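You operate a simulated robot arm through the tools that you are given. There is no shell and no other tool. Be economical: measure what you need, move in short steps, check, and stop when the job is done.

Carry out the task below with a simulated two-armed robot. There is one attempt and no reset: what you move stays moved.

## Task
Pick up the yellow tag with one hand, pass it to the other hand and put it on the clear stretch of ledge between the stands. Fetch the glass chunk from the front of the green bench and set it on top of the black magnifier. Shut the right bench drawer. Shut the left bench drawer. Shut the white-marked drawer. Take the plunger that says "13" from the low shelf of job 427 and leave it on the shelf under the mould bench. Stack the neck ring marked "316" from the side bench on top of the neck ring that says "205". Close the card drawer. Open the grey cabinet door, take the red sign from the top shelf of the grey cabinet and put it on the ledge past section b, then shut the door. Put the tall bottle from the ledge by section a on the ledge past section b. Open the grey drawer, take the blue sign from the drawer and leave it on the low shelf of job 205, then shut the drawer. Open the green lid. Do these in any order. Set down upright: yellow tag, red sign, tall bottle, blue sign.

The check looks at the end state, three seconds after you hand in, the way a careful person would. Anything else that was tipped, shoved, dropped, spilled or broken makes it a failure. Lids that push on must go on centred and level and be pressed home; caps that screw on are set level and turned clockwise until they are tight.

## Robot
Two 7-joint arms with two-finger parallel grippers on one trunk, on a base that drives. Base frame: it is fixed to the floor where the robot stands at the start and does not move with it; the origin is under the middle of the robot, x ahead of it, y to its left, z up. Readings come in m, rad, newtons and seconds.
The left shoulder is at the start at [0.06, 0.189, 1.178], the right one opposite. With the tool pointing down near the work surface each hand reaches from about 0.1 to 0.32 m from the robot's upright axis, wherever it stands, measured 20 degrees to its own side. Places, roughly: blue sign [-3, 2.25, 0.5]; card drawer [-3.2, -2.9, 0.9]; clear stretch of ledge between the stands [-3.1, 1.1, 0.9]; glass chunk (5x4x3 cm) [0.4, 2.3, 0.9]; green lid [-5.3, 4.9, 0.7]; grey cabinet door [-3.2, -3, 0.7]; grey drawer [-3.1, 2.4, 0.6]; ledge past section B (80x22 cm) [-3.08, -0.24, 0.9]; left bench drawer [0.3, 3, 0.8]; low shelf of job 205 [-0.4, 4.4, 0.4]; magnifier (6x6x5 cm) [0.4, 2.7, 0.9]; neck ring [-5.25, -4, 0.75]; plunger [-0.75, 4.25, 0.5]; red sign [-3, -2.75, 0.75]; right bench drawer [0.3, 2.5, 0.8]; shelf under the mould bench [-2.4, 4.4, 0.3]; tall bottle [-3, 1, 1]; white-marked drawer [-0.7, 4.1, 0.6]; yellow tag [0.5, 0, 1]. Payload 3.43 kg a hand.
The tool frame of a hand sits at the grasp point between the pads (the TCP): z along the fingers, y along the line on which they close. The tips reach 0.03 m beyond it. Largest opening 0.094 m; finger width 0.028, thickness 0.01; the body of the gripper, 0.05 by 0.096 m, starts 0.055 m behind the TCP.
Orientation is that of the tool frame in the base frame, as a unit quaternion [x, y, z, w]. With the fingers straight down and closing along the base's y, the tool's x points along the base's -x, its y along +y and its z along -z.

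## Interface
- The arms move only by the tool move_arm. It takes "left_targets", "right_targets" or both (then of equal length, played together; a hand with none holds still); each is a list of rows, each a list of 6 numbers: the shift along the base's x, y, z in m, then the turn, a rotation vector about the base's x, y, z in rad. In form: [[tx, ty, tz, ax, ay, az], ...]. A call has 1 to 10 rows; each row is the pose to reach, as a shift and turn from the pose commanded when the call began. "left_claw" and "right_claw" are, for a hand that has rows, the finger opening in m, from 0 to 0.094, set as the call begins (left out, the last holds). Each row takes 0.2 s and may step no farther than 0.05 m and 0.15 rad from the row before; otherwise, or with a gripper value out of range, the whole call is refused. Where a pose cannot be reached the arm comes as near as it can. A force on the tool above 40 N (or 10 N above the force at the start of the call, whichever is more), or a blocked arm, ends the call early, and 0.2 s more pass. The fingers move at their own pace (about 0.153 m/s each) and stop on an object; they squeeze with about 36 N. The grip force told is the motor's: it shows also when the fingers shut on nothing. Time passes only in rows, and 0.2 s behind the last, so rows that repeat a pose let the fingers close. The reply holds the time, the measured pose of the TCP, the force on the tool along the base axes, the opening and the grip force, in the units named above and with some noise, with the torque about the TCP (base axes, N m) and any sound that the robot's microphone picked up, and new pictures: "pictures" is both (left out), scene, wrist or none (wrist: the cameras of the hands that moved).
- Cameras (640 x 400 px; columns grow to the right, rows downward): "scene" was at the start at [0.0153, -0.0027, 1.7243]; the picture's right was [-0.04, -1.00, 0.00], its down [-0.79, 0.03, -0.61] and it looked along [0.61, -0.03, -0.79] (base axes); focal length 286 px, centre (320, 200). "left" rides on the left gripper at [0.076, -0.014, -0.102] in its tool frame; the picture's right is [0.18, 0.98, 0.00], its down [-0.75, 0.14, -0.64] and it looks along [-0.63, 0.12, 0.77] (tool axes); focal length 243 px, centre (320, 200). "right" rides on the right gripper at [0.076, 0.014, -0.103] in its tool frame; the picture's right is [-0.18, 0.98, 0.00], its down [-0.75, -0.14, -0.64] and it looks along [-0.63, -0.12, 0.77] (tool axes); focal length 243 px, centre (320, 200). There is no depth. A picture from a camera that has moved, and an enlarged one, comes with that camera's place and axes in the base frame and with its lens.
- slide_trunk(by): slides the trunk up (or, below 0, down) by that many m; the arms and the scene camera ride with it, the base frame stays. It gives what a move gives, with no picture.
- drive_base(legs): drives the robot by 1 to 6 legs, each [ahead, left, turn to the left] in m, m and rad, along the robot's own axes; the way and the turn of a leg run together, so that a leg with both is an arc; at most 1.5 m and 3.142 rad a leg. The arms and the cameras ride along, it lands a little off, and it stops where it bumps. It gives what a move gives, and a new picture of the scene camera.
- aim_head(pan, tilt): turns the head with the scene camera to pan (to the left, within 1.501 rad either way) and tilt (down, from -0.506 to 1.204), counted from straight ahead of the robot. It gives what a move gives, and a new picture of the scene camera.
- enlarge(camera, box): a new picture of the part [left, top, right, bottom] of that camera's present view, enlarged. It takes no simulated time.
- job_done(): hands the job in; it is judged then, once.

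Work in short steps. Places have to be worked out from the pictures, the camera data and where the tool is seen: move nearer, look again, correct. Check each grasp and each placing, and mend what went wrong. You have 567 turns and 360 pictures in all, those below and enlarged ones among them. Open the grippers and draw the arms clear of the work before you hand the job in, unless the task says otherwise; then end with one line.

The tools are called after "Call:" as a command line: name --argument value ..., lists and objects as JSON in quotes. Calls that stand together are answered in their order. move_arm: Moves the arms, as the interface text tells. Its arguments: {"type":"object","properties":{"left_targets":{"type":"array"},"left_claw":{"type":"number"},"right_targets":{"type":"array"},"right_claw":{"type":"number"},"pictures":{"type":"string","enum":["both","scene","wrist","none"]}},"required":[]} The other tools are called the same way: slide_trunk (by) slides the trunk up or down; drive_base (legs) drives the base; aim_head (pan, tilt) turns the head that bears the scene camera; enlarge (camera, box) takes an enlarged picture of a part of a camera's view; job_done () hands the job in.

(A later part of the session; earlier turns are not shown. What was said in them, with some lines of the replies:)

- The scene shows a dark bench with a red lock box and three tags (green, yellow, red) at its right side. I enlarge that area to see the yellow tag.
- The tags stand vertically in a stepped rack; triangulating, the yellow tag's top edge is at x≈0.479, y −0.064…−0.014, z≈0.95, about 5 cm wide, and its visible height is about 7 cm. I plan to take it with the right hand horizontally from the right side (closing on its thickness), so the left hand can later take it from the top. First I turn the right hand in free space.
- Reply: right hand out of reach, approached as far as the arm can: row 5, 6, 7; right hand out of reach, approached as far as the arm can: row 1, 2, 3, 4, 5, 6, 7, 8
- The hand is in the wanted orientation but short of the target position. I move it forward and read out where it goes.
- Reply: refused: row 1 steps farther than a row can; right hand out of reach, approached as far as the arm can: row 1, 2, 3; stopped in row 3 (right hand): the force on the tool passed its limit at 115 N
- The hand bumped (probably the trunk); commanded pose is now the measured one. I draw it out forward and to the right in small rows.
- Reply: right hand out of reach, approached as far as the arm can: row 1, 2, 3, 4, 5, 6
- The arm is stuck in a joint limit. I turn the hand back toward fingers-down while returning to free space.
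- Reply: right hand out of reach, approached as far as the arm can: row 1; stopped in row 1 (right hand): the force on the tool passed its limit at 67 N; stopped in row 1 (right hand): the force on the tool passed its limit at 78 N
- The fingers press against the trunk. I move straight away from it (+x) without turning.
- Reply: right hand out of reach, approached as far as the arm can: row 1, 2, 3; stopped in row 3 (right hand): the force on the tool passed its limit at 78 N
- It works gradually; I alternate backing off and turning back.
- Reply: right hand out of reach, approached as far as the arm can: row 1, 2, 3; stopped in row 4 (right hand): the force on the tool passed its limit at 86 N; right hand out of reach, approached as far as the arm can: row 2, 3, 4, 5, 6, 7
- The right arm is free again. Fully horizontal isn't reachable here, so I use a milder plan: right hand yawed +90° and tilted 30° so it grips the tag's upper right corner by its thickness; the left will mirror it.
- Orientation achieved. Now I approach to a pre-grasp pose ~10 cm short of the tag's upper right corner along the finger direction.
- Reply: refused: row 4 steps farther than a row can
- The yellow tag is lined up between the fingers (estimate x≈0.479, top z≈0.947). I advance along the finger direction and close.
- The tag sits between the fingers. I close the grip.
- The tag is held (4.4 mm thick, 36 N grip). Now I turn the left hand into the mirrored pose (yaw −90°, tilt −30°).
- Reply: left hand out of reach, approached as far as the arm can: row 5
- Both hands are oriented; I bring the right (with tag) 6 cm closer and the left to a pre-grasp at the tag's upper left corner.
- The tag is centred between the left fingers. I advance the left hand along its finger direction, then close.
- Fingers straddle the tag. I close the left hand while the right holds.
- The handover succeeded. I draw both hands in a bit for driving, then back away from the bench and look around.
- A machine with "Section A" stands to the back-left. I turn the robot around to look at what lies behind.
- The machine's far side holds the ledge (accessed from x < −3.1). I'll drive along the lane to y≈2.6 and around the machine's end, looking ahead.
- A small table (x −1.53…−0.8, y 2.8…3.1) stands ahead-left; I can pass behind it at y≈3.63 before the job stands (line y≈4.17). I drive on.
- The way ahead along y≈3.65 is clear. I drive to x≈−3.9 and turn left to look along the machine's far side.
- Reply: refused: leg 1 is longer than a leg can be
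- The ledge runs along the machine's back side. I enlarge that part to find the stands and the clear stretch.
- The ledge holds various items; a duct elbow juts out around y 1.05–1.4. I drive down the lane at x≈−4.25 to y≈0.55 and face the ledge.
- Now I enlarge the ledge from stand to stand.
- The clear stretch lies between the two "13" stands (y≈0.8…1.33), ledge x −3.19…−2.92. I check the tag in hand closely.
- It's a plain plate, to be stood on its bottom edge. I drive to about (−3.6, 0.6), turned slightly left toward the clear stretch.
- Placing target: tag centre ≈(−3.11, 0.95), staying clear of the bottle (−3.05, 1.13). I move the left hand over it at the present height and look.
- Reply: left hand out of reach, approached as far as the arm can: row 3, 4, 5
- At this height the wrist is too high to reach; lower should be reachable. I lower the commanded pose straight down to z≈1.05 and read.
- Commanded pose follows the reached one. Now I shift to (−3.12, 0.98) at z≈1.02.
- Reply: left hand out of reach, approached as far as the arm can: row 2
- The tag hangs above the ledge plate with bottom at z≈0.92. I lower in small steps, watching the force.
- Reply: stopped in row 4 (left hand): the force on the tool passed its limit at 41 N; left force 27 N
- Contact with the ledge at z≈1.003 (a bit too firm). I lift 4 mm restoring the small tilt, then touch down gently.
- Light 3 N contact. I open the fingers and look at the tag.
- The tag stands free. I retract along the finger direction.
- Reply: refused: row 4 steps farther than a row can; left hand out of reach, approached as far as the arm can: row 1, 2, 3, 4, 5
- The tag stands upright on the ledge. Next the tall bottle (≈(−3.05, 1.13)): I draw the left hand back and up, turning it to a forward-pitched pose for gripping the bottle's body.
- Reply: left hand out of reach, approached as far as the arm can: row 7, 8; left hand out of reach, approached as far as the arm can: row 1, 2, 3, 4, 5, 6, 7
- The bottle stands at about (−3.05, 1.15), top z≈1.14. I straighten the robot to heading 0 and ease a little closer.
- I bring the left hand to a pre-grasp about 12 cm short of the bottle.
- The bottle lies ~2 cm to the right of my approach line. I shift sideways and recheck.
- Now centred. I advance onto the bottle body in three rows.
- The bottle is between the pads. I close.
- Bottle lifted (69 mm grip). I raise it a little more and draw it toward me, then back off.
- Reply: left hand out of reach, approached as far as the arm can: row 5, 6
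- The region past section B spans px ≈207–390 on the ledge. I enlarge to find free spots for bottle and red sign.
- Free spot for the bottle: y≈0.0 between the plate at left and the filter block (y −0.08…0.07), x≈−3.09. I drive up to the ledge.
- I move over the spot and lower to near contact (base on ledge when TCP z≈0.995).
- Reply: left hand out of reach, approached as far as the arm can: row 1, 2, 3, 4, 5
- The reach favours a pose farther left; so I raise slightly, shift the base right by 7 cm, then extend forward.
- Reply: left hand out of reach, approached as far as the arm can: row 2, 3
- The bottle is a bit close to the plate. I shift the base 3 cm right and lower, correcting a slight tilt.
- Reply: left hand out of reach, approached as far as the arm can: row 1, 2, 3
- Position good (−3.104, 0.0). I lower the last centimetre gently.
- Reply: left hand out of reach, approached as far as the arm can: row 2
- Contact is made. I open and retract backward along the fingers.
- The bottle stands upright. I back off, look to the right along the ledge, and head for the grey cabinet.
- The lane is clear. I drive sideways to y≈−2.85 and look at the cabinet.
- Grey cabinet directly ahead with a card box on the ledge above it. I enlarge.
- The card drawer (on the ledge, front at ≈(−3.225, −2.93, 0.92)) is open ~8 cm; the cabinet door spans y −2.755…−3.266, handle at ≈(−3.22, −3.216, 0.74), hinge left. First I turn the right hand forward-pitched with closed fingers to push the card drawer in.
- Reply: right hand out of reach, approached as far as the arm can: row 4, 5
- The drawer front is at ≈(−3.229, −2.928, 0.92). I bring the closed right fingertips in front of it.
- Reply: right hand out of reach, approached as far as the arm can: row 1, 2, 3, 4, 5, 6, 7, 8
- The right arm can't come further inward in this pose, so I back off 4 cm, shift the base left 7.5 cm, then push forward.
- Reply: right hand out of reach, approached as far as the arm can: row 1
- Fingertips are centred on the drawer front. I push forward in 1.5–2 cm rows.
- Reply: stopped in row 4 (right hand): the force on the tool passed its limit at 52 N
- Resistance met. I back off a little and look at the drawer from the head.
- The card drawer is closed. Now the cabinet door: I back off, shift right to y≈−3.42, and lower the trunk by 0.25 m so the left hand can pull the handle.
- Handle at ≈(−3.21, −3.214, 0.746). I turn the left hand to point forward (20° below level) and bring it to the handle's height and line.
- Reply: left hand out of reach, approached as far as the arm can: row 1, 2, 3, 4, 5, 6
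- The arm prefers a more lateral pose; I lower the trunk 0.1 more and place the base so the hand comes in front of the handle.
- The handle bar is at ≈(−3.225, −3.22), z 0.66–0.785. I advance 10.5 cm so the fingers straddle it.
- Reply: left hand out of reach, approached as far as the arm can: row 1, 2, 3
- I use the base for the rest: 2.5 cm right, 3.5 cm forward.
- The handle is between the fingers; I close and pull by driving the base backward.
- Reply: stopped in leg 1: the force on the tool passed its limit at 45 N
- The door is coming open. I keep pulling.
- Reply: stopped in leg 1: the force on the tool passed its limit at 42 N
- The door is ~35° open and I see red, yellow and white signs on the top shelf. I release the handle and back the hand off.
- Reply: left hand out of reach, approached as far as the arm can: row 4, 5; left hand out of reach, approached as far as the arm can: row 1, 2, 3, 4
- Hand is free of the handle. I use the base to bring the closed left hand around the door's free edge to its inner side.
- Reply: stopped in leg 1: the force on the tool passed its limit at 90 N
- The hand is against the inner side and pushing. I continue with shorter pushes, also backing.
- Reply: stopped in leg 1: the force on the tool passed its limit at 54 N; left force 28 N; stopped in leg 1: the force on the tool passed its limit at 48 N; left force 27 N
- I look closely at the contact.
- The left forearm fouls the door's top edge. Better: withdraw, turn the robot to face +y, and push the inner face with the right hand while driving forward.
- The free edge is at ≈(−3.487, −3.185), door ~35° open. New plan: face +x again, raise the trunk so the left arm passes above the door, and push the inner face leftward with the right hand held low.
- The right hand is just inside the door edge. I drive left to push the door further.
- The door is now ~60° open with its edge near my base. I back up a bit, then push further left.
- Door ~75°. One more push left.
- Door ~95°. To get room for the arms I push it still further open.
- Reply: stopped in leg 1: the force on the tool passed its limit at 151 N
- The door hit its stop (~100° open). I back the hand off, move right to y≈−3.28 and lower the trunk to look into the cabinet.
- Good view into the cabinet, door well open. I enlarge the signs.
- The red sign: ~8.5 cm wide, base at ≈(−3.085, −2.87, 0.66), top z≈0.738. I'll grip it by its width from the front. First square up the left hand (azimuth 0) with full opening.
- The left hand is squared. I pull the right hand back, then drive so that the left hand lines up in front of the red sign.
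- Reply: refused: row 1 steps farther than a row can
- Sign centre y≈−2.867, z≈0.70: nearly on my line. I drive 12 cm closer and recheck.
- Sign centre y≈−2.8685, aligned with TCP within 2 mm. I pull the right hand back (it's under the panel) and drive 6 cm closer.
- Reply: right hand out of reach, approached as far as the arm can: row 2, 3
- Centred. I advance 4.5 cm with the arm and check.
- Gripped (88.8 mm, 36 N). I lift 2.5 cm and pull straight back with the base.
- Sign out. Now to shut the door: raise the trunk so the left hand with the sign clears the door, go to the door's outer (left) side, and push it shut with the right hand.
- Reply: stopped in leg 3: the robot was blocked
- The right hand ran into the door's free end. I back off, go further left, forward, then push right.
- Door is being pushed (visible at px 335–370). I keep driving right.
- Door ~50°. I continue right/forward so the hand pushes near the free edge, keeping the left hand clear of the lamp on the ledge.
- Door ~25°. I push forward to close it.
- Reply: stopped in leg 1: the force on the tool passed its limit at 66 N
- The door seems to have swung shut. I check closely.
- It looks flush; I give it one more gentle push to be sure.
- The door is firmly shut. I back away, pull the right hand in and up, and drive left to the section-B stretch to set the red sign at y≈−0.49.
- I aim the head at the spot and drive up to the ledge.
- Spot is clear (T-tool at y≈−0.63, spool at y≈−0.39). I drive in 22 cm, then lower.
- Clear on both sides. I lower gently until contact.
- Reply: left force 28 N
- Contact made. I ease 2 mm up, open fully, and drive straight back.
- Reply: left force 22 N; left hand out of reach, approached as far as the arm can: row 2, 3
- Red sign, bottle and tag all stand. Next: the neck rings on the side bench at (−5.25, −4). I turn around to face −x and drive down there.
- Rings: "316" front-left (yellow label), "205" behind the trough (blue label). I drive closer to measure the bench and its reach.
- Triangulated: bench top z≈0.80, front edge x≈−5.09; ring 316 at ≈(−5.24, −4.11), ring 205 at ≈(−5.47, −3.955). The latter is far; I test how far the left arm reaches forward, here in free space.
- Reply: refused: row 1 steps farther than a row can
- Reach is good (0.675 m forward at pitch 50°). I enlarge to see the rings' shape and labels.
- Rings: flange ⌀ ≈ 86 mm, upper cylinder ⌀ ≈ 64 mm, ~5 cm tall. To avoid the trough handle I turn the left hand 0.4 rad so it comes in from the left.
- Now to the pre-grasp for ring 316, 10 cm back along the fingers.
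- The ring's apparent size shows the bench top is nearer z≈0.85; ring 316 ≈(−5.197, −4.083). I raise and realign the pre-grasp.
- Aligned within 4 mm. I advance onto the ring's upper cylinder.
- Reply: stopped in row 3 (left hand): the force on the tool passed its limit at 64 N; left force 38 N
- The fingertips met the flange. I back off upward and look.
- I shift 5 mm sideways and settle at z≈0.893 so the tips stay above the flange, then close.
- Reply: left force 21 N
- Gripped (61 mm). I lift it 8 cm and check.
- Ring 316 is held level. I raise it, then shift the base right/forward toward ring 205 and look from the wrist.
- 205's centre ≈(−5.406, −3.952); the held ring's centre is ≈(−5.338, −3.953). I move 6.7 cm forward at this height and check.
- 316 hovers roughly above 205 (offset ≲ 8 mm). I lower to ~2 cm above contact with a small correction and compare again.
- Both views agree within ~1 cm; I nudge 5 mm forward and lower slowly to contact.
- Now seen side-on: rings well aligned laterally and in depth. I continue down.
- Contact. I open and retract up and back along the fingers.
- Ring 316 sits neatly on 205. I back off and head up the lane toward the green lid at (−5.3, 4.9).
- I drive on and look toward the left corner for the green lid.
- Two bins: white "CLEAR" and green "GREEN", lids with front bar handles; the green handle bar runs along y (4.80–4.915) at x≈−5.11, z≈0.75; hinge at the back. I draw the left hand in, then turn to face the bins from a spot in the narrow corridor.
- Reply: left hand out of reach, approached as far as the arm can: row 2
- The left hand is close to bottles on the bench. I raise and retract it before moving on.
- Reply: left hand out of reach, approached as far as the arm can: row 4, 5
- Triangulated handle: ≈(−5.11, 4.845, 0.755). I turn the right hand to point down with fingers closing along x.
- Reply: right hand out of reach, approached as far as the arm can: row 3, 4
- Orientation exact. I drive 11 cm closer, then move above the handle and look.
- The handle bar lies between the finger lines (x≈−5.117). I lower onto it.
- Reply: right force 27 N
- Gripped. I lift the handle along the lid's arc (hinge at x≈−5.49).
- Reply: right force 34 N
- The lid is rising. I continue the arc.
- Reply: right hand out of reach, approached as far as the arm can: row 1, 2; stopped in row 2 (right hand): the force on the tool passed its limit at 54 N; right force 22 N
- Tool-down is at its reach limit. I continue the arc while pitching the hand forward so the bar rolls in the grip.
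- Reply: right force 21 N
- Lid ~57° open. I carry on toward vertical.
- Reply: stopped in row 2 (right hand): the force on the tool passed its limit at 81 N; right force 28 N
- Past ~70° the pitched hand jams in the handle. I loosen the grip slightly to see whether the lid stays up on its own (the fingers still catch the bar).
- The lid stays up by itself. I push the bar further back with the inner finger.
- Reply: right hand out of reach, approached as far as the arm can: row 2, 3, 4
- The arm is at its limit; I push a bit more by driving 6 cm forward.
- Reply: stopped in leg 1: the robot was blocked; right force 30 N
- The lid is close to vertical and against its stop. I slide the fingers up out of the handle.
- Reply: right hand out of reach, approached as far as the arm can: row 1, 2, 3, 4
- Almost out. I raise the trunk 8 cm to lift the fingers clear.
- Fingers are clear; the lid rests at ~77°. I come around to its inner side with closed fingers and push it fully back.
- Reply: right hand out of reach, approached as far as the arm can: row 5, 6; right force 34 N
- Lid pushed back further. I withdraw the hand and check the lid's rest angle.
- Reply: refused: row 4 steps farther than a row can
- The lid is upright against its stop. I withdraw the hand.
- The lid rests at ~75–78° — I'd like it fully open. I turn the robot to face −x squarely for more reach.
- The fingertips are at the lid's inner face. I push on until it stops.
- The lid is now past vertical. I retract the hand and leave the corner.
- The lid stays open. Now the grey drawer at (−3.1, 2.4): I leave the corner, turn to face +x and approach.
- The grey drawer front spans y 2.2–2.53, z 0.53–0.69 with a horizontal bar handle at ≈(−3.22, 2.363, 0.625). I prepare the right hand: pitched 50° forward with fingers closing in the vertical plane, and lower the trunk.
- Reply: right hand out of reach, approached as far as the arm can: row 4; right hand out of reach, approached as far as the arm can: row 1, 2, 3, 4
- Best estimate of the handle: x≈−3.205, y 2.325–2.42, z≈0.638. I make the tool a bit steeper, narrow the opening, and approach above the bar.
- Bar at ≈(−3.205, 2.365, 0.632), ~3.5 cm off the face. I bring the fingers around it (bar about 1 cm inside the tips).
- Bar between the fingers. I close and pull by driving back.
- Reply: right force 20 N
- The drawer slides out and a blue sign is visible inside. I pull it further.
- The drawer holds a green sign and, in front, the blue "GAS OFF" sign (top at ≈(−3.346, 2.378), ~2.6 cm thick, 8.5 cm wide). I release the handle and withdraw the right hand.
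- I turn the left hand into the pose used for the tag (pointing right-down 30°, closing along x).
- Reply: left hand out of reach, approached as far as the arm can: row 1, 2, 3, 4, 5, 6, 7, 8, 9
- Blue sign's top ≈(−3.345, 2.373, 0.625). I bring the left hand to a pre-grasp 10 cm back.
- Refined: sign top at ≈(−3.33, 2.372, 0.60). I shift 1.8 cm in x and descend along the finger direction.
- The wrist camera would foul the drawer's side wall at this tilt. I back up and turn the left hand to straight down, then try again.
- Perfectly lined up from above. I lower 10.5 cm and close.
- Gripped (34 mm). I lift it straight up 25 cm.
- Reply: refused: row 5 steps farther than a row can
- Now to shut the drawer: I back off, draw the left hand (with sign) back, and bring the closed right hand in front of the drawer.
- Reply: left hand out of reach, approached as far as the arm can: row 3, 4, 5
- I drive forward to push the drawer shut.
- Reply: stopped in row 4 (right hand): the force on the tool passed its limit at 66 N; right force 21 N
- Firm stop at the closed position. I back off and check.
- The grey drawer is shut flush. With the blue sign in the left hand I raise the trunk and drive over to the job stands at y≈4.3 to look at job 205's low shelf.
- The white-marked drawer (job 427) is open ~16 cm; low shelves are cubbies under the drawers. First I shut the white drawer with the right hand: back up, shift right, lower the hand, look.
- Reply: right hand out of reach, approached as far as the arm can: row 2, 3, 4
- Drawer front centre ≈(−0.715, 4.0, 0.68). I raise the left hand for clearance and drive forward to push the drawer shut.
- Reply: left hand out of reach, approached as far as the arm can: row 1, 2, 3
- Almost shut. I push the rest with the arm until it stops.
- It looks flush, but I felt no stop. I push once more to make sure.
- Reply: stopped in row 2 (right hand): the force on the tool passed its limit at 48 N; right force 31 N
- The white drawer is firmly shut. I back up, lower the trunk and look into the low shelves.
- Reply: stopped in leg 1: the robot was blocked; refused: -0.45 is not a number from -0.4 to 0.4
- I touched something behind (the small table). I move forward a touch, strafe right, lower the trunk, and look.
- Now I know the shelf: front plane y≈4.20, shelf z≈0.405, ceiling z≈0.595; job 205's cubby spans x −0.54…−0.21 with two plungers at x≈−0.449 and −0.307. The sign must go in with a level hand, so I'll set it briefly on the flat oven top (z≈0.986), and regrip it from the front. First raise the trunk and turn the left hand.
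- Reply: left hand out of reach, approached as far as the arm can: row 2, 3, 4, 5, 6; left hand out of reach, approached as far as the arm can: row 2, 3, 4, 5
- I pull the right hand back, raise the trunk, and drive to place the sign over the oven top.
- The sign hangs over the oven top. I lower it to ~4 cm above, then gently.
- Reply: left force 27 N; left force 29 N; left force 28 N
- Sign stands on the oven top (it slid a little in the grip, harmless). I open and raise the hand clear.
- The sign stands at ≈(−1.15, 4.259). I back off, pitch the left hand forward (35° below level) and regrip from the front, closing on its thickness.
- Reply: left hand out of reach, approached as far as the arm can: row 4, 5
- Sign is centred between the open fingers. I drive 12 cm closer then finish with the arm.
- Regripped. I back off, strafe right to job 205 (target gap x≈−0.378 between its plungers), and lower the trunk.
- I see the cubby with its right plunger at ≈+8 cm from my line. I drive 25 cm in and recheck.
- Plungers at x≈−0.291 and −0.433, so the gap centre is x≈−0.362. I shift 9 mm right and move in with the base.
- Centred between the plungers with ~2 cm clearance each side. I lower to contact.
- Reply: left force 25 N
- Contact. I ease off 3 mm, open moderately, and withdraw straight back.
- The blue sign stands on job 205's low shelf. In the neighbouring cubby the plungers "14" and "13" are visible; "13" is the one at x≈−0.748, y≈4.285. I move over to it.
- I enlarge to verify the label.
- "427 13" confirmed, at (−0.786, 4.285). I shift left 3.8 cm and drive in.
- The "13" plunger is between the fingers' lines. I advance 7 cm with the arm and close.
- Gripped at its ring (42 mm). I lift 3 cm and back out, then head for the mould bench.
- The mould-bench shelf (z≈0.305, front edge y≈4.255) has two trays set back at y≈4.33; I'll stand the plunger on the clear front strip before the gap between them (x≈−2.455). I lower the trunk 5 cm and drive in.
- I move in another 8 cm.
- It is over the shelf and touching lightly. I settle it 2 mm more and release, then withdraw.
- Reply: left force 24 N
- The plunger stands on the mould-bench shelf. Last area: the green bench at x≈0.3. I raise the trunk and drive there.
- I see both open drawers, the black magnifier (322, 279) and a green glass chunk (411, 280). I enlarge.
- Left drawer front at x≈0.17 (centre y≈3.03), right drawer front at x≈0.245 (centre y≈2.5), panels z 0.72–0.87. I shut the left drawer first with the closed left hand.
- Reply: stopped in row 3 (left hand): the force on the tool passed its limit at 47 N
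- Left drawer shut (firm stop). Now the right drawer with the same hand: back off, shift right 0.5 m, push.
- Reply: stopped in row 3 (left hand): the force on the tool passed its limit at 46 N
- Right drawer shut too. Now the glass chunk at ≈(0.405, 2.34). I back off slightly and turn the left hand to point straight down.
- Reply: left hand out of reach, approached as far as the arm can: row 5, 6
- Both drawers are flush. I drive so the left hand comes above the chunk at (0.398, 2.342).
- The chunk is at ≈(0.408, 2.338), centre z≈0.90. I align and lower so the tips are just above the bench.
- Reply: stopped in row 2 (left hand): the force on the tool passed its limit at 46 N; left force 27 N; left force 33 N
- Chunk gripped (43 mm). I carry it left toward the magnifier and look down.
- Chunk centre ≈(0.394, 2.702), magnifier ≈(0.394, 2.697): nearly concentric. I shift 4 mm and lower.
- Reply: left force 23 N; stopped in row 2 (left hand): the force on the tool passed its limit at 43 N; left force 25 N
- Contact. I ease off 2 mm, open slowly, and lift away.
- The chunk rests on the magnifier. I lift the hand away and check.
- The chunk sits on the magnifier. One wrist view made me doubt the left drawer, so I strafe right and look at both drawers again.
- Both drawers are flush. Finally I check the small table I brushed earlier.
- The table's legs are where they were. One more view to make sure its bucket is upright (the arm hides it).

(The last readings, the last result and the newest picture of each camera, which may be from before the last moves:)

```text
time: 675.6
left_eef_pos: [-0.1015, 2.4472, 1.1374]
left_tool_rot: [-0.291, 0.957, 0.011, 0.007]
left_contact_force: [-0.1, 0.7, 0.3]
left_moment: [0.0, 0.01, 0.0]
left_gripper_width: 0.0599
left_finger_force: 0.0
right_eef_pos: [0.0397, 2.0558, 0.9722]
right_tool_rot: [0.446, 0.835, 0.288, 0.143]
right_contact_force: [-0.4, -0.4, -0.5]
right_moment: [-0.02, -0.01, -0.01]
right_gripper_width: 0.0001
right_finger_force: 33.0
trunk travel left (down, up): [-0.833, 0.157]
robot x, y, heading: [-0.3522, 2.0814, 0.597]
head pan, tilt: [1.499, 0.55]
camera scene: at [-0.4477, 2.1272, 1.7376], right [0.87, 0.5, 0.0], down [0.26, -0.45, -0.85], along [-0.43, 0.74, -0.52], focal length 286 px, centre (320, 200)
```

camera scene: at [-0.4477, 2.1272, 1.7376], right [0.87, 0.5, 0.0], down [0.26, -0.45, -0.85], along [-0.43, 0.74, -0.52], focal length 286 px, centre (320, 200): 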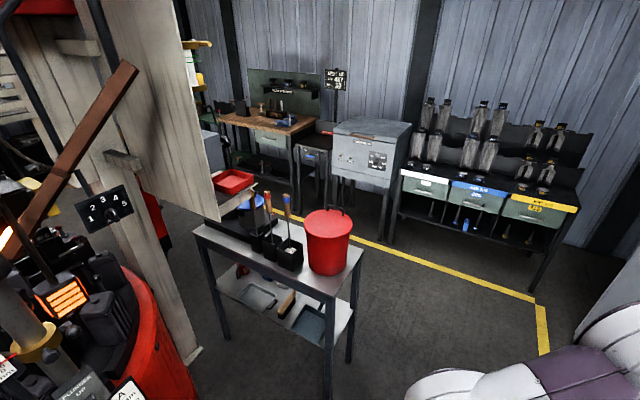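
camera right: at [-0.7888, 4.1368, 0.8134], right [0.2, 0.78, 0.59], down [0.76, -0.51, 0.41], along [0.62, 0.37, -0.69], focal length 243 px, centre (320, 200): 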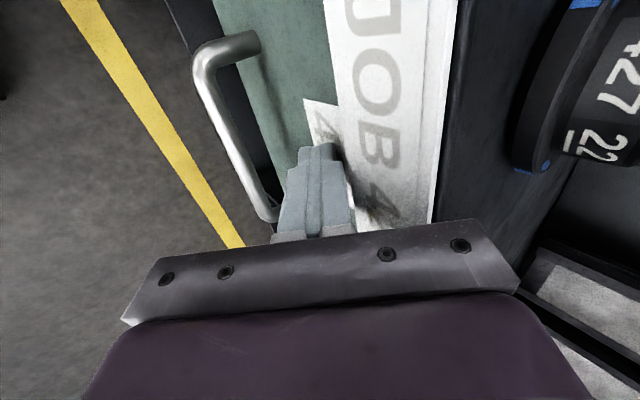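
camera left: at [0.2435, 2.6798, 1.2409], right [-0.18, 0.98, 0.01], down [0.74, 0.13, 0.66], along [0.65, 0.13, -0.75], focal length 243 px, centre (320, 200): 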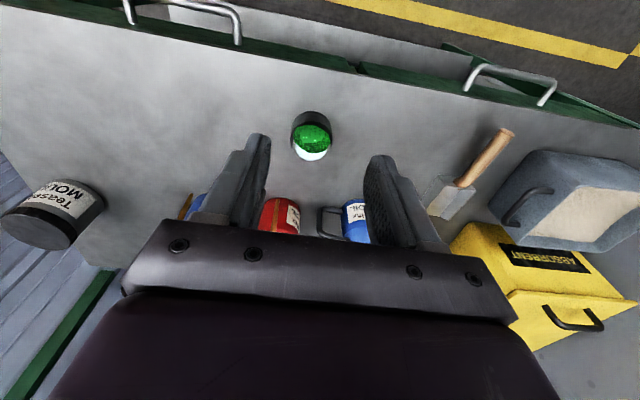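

Everything on the table is in order. I open both grippers with the arms clear of the work, then hand in.

Call:
move_arm --left_targets '[[0, 0, 0, 0, 0, 0], [0, 0, 0, 0, 0, 0]]' --right_targets '[[0, 0, 0, 0, 0, 0], [0, 0, 0, 0, 0, 0]]' --left_claw 0.09 --right_claw 0.09 --pictures "none"

Call:
job_done

```text
time: 676.2
left_eef_pos: [-0.1008, 2.4483, 1.1381]
left_tool_rot: [-0.291, 0.957, 0.011, 0.008]
left_contact_force: [-0.4, 0.5, -0.7]
left_moment: [-0.01, -0.02, 0.0]
left_gripper_width: 0.0899
left_finger_force: 0.0
right_eef_pos: [0.0399, 2.0574, 0.9717]
right_tool_rot: [0.447, 0.835, 0.29, 0.142]
right_contact_force: [0.0, -0.4, 0.5]
right_moment: [-0.04, -0.02, -0.01]
right_gripper_width: 0.09
right_finger_force: 0.1
trunk travel left (down, up): [-0.833, 0.157]
robot x, y, heading: [-0.3547, 2.0824, 0.594]
head pan, tilt: [1.499, 0.55]
```

```text
The job is handed in.
```

I carried out every item on the list and handed the job in, with both grippers open and the arms clear of the work.
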